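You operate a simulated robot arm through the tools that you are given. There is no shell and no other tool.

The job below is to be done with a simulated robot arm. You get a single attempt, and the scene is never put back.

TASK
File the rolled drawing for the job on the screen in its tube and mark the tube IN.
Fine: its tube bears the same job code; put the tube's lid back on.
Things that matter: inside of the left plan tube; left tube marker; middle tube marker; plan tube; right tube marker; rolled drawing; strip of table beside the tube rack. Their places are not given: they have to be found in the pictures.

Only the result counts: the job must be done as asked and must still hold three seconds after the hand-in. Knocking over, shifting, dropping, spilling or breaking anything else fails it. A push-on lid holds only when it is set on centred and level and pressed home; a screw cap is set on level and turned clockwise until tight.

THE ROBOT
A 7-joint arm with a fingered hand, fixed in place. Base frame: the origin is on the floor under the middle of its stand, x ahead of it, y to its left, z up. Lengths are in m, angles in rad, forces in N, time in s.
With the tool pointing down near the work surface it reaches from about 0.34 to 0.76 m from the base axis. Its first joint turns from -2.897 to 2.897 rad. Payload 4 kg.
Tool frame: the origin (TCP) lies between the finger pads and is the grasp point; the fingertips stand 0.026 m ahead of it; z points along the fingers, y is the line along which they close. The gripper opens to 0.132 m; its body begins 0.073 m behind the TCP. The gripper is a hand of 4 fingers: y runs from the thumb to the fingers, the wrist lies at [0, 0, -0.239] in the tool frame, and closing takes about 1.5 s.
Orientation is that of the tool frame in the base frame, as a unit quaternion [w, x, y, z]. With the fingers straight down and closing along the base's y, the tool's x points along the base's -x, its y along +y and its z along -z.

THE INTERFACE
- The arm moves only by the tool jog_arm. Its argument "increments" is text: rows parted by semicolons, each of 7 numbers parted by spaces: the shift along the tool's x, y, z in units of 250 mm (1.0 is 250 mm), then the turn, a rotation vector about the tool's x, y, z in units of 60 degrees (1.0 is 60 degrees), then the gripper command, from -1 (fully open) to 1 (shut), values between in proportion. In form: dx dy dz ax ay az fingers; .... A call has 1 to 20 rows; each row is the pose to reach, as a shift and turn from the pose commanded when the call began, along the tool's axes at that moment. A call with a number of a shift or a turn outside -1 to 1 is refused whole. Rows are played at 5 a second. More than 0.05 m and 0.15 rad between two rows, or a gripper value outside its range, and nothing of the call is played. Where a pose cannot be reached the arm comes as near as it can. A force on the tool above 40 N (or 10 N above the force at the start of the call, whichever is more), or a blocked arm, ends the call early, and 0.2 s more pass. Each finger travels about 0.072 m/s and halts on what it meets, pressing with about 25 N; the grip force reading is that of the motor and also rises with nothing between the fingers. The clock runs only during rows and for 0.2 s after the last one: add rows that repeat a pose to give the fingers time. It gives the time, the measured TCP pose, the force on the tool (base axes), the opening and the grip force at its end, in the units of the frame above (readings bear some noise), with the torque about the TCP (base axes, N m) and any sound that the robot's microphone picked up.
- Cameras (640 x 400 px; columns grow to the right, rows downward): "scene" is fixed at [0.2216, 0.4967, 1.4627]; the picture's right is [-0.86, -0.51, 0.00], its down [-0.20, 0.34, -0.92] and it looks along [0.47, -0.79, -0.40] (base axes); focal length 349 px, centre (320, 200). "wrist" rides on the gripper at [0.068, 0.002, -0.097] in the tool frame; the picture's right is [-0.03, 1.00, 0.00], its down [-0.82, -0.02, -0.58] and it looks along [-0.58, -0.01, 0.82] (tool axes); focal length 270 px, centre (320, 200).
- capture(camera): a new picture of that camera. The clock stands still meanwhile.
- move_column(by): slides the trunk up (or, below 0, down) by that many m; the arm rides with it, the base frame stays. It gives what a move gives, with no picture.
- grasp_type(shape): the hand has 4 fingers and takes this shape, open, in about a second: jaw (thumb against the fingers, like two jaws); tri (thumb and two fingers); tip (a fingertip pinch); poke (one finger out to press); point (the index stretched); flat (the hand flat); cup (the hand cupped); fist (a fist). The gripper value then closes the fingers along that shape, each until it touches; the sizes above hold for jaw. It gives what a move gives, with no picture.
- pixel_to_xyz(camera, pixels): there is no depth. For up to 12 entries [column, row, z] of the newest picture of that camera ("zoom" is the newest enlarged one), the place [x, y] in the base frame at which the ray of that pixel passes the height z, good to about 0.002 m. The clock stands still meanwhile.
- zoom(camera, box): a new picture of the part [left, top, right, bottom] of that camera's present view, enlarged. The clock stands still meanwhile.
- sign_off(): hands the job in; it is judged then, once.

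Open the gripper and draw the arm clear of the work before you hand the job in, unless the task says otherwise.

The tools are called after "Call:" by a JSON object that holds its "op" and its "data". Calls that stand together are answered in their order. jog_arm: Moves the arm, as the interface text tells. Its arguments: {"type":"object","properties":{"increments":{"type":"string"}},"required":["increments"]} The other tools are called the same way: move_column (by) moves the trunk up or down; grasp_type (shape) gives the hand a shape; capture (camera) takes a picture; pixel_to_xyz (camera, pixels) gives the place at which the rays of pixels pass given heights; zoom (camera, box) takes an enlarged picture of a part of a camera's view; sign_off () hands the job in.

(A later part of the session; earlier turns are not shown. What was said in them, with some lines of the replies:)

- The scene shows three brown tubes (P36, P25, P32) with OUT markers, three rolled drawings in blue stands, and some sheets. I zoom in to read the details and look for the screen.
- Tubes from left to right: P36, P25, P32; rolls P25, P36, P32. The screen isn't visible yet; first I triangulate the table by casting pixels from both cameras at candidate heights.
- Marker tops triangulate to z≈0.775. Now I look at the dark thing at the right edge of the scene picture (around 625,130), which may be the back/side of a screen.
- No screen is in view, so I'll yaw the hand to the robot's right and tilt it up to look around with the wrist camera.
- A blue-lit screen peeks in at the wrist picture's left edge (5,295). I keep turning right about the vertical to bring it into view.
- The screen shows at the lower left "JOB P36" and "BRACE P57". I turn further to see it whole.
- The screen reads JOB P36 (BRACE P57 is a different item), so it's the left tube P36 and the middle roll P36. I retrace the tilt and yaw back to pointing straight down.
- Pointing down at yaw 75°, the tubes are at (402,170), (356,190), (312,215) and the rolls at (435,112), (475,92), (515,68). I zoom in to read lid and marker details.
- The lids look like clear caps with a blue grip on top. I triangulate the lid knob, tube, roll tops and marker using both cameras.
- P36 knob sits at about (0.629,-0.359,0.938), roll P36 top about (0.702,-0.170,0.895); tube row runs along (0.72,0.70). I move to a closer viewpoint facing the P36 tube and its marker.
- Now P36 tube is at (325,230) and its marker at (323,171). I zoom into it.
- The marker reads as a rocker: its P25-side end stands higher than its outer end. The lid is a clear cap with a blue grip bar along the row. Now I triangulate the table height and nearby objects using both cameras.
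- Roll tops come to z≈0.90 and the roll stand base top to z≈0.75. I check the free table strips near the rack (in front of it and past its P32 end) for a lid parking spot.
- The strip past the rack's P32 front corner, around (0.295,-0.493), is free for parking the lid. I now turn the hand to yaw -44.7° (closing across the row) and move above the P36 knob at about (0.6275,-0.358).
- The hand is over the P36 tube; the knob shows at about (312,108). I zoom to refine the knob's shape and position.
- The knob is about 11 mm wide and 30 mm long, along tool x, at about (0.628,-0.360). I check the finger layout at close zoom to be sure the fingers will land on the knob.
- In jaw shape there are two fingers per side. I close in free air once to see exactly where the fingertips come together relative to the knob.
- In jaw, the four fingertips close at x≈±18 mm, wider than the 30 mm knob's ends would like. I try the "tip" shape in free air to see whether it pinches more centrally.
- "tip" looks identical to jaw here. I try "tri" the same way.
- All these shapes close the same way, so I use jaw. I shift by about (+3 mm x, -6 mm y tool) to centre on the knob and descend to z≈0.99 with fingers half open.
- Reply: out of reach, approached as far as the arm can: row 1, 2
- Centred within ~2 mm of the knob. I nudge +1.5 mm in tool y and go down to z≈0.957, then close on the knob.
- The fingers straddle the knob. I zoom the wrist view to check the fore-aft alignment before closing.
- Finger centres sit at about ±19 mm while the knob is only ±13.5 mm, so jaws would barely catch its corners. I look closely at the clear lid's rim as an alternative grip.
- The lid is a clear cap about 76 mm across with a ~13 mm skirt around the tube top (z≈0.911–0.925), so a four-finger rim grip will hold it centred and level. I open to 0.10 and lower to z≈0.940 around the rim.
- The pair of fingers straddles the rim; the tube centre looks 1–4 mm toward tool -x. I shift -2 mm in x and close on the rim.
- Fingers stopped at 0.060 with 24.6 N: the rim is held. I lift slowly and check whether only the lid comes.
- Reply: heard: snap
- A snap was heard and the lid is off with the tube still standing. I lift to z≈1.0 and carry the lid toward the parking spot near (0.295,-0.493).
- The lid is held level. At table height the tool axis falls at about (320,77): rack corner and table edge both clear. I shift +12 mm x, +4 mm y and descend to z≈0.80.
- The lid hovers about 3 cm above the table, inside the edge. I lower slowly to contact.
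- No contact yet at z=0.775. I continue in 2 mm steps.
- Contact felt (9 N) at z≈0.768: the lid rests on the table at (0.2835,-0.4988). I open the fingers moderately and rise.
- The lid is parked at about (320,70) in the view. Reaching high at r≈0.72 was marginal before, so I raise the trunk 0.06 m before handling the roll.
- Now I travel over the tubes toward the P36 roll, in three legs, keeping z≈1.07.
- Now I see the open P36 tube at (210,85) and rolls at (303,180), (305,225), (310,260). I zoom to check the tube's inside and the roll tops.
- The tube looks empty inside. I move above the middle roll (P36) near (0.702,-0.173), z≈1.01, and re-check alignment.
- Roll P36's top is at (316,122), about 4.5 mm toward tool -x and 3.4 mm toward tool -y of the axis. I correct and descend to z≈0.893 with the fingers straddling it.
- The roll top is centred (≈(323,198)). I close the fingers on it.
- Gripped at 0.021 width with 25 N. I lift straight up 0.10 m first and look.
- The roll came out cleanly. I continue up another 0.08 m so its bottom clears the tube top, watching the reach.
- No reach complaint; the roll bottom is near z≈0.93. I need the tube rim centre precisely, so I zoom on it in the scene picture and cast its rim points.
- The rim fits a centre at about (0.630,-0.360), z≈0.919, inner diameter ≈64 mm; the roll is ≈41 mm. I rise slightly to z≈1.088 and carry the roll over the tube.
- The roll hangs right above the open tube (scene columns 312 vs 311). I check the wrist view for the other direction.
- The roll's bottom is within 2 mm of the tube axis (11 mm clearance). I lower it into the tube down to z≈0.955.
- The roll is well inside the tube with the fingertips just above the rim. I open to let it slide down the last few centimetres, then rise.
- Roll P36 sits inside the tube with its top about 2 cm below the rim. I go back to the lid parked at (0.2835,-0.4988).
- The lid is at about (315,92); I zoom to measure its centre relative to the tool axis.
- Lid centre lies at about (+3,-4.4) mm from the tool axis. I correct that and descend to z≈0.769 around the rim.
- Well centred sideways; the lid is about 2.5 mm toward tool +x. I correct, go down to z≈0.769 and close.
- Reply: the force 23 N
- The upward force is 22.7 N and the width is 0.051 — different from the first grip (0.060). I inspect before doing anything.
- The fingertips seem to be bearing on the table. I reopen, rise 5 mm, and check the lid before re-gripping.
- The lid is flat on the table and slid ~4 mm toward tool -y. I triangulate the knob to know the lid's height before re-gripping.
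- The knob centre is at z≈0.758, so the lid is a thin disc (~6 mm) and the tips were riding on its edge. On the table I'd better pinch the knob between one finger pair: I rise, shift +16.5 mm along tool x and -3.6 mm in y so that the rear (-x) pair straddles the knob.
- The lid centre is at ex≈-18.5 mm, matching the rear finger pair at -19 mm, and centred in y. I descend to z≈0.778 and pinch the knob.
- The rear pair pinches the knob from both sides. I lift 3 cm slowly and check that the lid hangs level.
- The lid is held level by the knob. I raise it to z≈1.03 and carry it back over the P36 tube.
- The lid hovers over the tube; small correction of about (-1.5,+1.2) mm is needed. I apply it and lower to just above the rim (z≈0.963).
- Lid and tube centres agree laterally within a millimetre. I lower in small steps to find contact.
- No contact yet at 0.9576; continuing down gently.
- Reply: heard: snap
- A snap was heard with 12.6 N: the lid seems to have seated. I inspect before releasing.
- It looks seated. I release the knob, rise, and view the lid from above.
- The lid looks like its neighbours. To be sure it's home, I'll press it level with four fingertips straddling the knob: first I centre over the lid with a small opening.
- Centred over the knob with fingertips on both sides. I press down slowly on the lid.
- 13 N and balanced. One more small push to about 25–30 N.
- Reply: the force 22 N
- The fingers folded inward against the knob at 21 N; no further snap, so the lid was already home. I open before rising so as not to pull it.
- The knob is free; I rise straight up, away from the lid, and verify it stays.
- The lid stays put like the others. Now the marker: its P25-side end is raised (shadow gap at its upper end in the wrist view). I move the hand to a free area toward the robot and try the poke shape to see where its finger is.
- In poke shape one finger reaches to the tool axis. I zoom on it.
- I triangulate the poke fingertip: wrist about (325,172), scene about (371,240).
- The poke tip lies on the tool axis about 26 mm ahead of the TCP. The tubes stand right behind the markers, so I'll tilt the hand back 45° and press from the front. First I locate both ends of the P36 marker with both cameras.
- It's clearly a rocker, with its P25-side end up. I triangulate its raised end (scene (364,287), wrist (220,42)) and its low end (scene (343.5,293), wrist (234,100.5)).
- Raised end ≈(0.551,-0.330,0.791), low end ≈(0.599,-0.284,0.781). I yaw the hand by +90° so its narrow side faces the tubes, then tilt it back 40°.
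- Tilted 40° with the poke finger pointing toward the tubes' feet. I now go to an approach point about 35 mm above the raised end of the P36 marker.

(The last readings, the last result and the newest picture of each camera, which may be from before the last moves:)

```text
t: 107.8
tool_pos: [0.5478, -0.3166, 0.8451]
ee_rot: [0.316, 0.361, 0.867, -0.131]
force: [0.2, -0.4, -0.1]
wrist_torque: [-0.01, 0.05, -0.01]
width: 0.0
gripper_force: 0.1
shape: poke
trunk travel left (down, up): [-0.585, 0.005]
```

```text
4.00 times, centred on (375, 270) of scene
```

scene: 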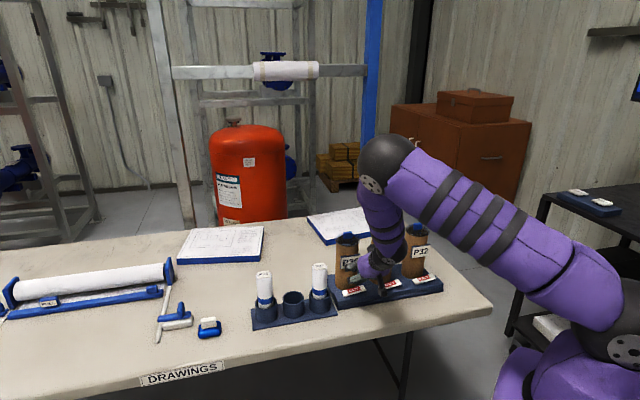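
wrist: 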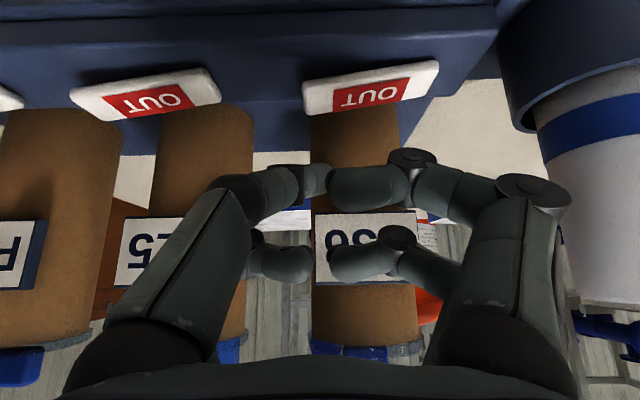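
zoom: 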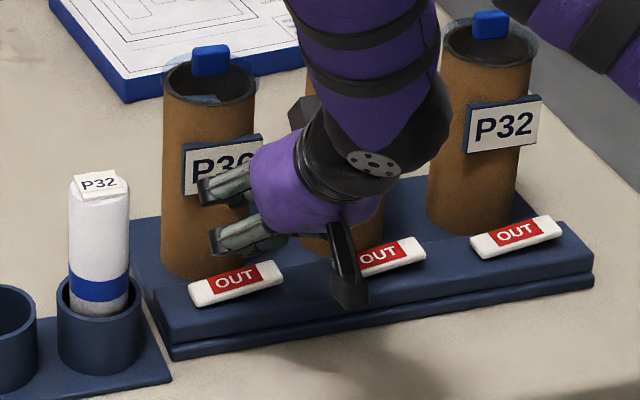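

The raised end of the P36 marker lies right below the poke tip. I move down vertically, 30 mm first.

Call:
{"op": "jog_arm", "data": {"increments": "0.015 -0.006 0.018 0 0 0 -1; 0.031 -0.012 0.037 0 0 0 -1; 0.046 -0.012 0.055 0 0 0 -1; 0.062 -0.012 0.074 0 0 0 -1; 0.077 -0.012 0.092 0 0 0 -1; 0.077 -0.012 0.092 0 0 0 -1"}}

Call:
{"op": "capture", "data": {"camera": "wrist"}}

Call:
{"op": "zoom", "data": {"camera": "wrist", "box": [260, 80, 460, 220]}}

Call:
{"op": "zoom", "data": {"camera": "scene", "box": [320, 220, 430, 320]}}

```text
t: 109.2
tool_pos: [0.5449, -0.3191, 0.8178]
ee_rot: [0.315, 0.362, 0.867, -0.132]
force: [0.1, -0.2, 0.7]
wrist_torque: [-0.01, 0.0, 0.01]
width: 0.0
gripper_force: 0.0
shape: poke
trunk travel left (down, up): [-0.585, 0.005]
```

```text
taken
```

wrist: 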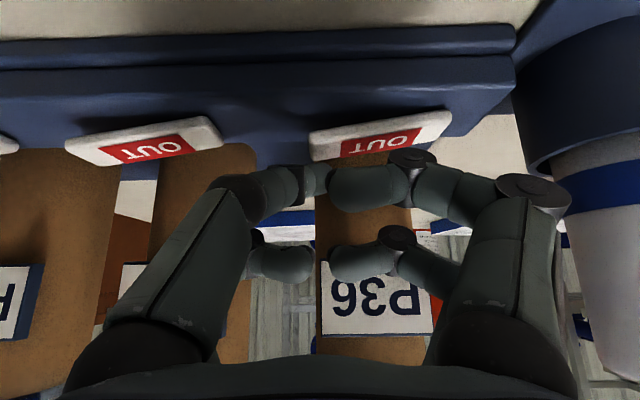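

```text
2.86 times, centred on (360, 150) of wrist
```

zoom: 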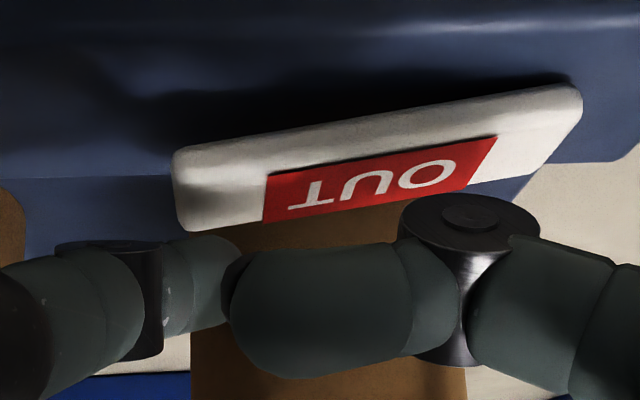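

```text
4.00 times, centred on (375, 270) of scene
```

zoom: 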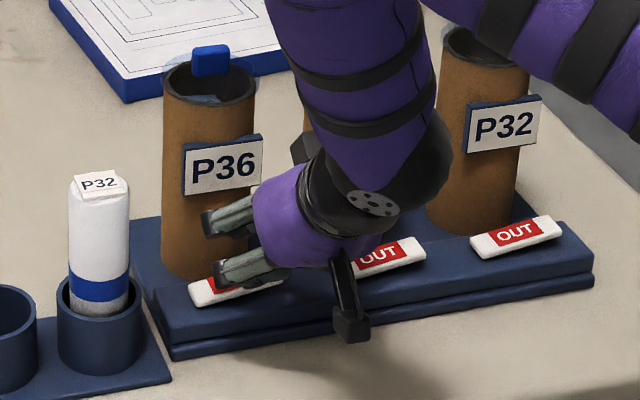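

The tip is ~9 mm above the raised end, slightly too near its edge. I shift 4 mm inward and 3 mm frontward, then go down step by step.

Call:
{"op": "jog_arm", "data": {"increments": "0.0092 0.016 -0.0077 0 0 0 -1; 0.0169 0.016 0.0015 0 0 0 -1; 0.0246 0.016 0.0107 0 0 0 -1; 0.0298 0.016 0.0168 0 0 0 -1; 0.0349 0.016 0.0229 0 0 0 -1; 0.0349 0.016 0.0229 0 0 0 -1"}}

Call:
{"op": "zoom", "data": {"camera": "wrist", "box": [260, 80, 460, 220]}}

```text
t: 110.6
tool_pos: [0.5461, -0.3145, 0.8068]
ee_rot: [0.316, 0.362, 0.867, -0.131]
force: [0.9, 0.7, -0.5]
wrist_torque: [0.01, 0.0, 0.01]
width: 0.0
gripper_force: 0.1
shape: poke
trunk travel left (down, up): [-0.585, 0.005]
```

```text
2.86 times, centred on (360, 150) of wrist
```

zoom: 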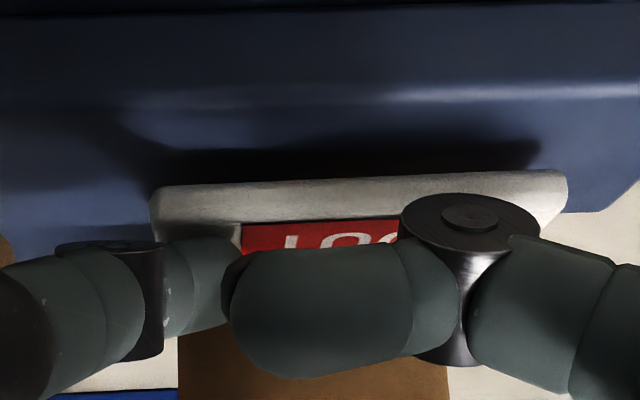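

Continuing the press in small steps, listening for a click.

Call:
{"op": "jog_arm", "data": {"increments": "0.0051 0 0.0061 0 0 0 -1; 0.0103 0 0.0123 0 0 0 -1; 0.0103 0 0.0123 0 0 0 -1"}}

Call:
{"op": "jog_arm", "data": {"increments": "0.0051 0 0.0061 0 0 0 -1; 0.0103 0 0.0123 0 0 0 -1; 0.0103 0 0.0123 0 0 0 -1"}}

Call:
{"op": "zoom", "data": {"camera": "wrist", "box": [260, 80, 460, 220]}}

```text
t: 111.4
tool_pos: [0.5453, -0.3132, 0.8022]
ee_rot: [0.316, 0.362, 0.867, -0.132]
force: [-0.1, -0.3, 0.0]
wrist_torque: [0.03, 0.0, -0.03]
width: 0.0
gripper_force: 0.1
shape: poke
trunk travel left (down, up): [-0.585, 0.005]
```

```text
t: 112.2
tool_pos: [0.5451, -0.3137, 0.802]
ee_rot: [0.318, 0.362, 0.866, -0.131]
force: [-5.0, 2.3, 19.5]
wrist_torque: [-0.19, -0.17, -0.04]
width: 0.0002
gripper_force: 0.0
shape: poke
trunk travel left (down, up): [-0.585, 0.005]
```

```text
2.86 times, centred on (360, 150) of wrist
```

zoom: 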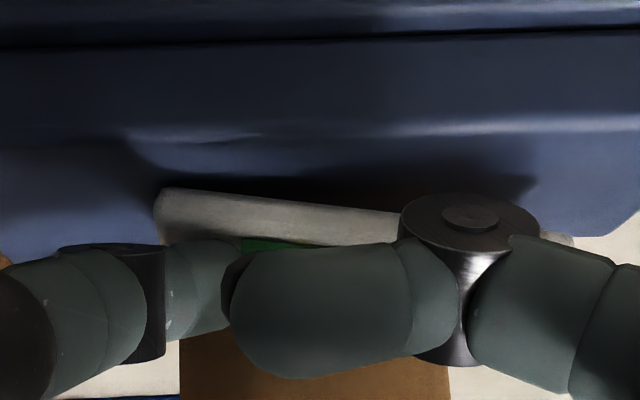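

The marker rocked the other way and now shows green at (270,243) in the zoom. I withdraw straight up, then toward the robot, and check it.

Call:
{"op": "jog_arm", "data": {"increments": "-0.0257 0 -0.0306 0 0 0 -1; -0.0515 0 -0.0613 0 0 0 -1; -0.0772 0 -0.092 0 0 0 -1; -0.103 0 -0.1226 0 0 0 -1; -0.05 0 -0.19 0 0 0 -1; 0 0 -0.26 0 0 0 -1; 0.05 0 -0.33 0 0 0 -1; 0.05 0 -0.42 0 0 0 -1; 0.05 0 -0.5 0 0 0 -1"}}

Call:
{"op": "capture", "data": {"camera": "wrist"}}

Call:
{"op": "capture", "data": {"camera": "scene"}}

Call:
{"op": "zoom", "data": {"camera": "scene", "box": [320, 210, 450, 310]}}

```text
t: 114.2
tool_pos: [0.4804, -0.2492, 0.8848]
ee_rot: [0.315, 0.362, 0.867, -0.132]
force: [0.5, 0.9, -0.1]
wrist_torque: [-0.03, -0.04, -0.01]
width: 0.0001
gripper_force: 0.0
shape: poke
trunk travel left (down, up): [-0.585, 0.005]
```

```text
taken
```

wrist: 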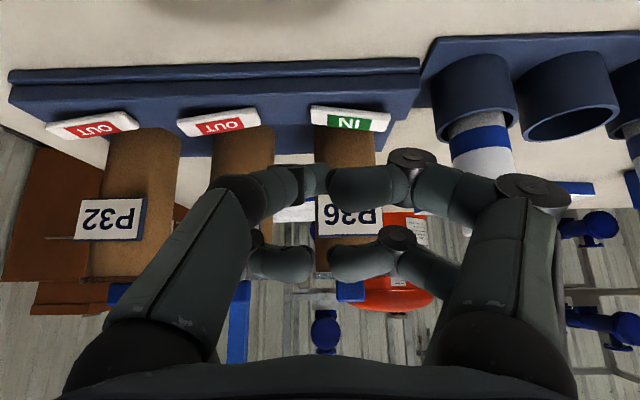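

```text
taken
```

scene: 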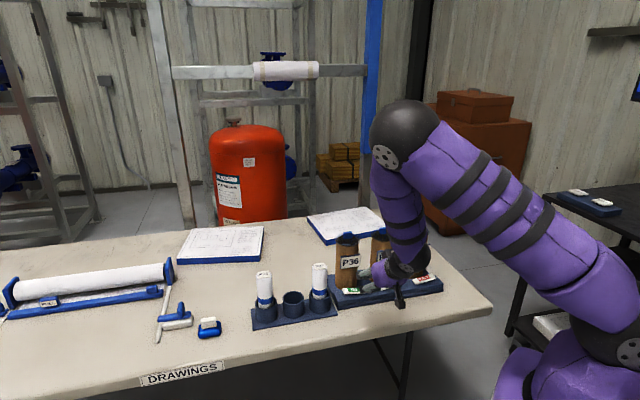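

```text
4.00 times, centred on (385, 260) of scene
```

zoom: 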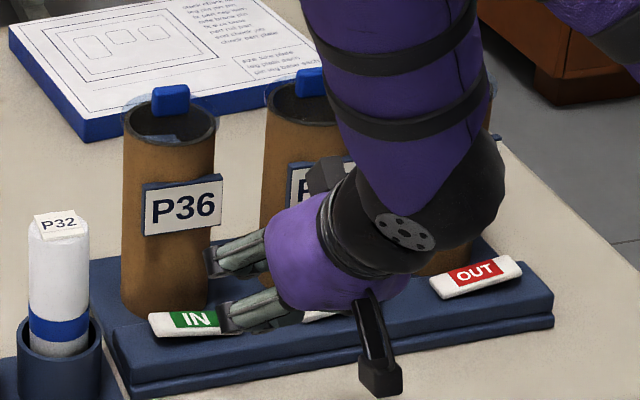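

P36's marker now reads IN, the other two still OUT. I retreat up and back, reopen the hand, and do a final check.

Call:
{"op": "jog_arm", "data": {"increments": "-0.02 0 -0.09 0 0 0 -1; -0.06 0 -0.18 0 0 0 -1; -0.11 0 -0.27 0 0 0 -1; -0.16 0 -0.36 0 0 0 -1; -0.21 0 -0.45 0 0 0 -1; -0.26 0 -0.55 0 0 0 -1; -0.31 0 -0.65 0 0 0 -1; -0.361 0 -0.742 0 0 0 -1"}}

Call:
{"op": "grasp_type", "data": {"shape": "jaw"}}

Call:
{"op": "capture", "data": {"camera": "wrist"}}

Call:
{"op": "capture", "data": {"camera": "scene"}}

Call:
{"op": "zoom", "data": {"camera": "scene", "box": [320, 210, 450, 310]}}

```text
t: 116.0
tool_pos: [0.4467, -0.213, 1.0869]
ee_rot: [0.316, 0.362, 0.867, -0.132]
force: [0.0, -0.2, -0.5]
wrist_torque: [0.01, 0.02, 0.02]
width: 0.0001
gripper_force: 0.0
shape: poke
trunk travel left (down, up): [-0.585, 0.005]
```

```text
t: 116.9
tool_pos: [0.446, -0.2134, 1.0856]
ee_rot: [0.316, 0.362, 0.867, -0.131]
force: [0.0, 0.2, -0.6]
wrist_torque: [0.0, 0.02, 0.0]
width: 0.1321
gripper_force: 0.0
shape: jaw
trunk travel left (down, up): [-0.585, 0.005]
```

```text
taken
```

wrist: 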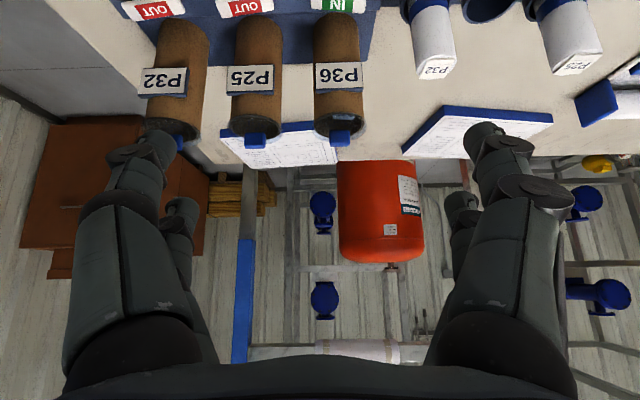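

```text
taken
```

scene: 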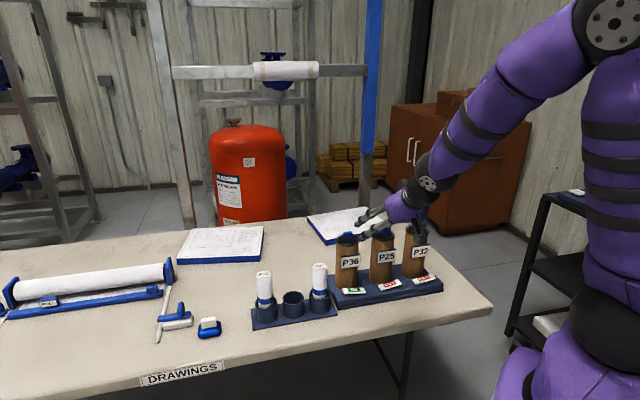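

```text
4.00 times, centred on (385, 260) of scene
```

zoom: 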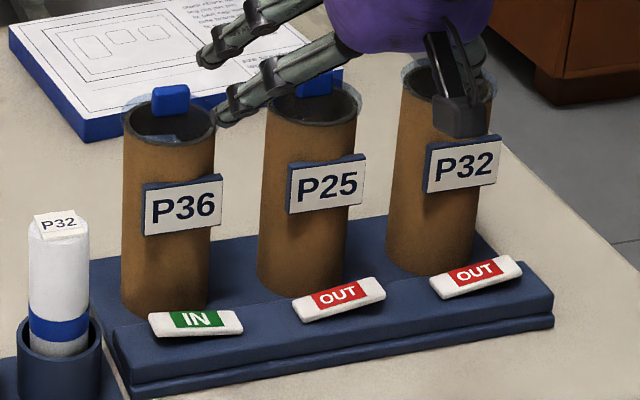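

Everything appears in place. A last close look at the P36 lid compared with its neighbours, and I move the arm further back from the work.

Call:
{"op": "jog_arm", "data": {"increments": "0.02 0 -0.1 0 0 0 -1; 0.04 0 -0.2 0 0 0 -1; 0.06 0 -0.3 0 0 0 -1; 0.08 0 -0.4 0 0 0 -1; 0.08 0 -0.5 0 0 0 -1; 0.08 0 -0.5 0 0 0 -1"}}

Call:
{"op": "zoom", "data": {"camera": "scene", "box": [325, 215, 405, 265]}}

Call:
{"op": "zoom", "data": {"camera": "scene", "box": [240, 200, 460, 340]}}

```text
t: 118.3
tool_pos: [0.378, -0.1442, 1.1681]
ee_rot: [0.316, 0.362, 0.867, -0.131]
force: [0.1, -0.3, -0.4]
wrist_torque: [-0.03, 0.04, 0.0]
width: 0.132
gripper_force: 0.0
shape: jaw
trunk travel left (down, up): [-0.585, 0.005]
```

```text
8.00 times, centred on (365, 240) of scene
```

zoom: 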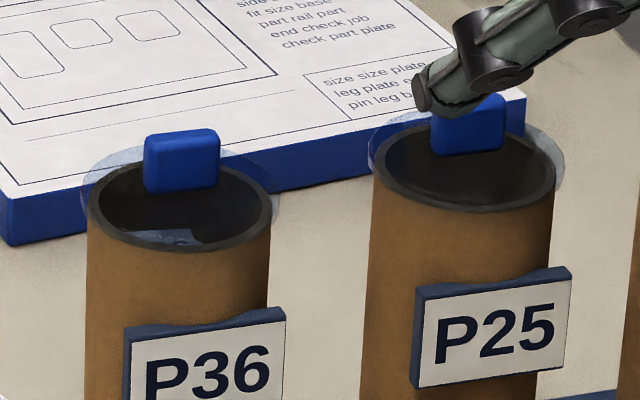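

```text
2.86 times, centred on (350, 270) of scene
```

zoom: 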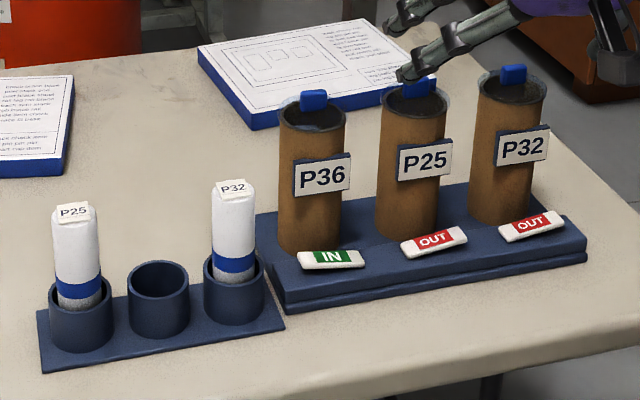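

The P36 roll is in the P36 tube, its lid is seated level like its neighbours', and only P36's marker reads IN. The hand is open and clear of the work, so I hand the job in.

Call:
{"op": "sign_off", "data": {}}

```text
The job is handed in.
```

The job is handed in: the screen showed job P36, so I filed the P36 drawing in the P36 (left) tube and marked that tube IN.

- **Drawing:** it sits fully inside the tube, with its top about 2 cm below the rim.
- **Lid:** it is back on and snapped home. I pressed it again to about 21 N with no further movement, and it looks level like the other two.
- **Markers:** only P36 reads IN; P25 and P32 still read OUT.

The other two drawings and tubes look unmoved in the last pictures. The hand is open and clear of the work.
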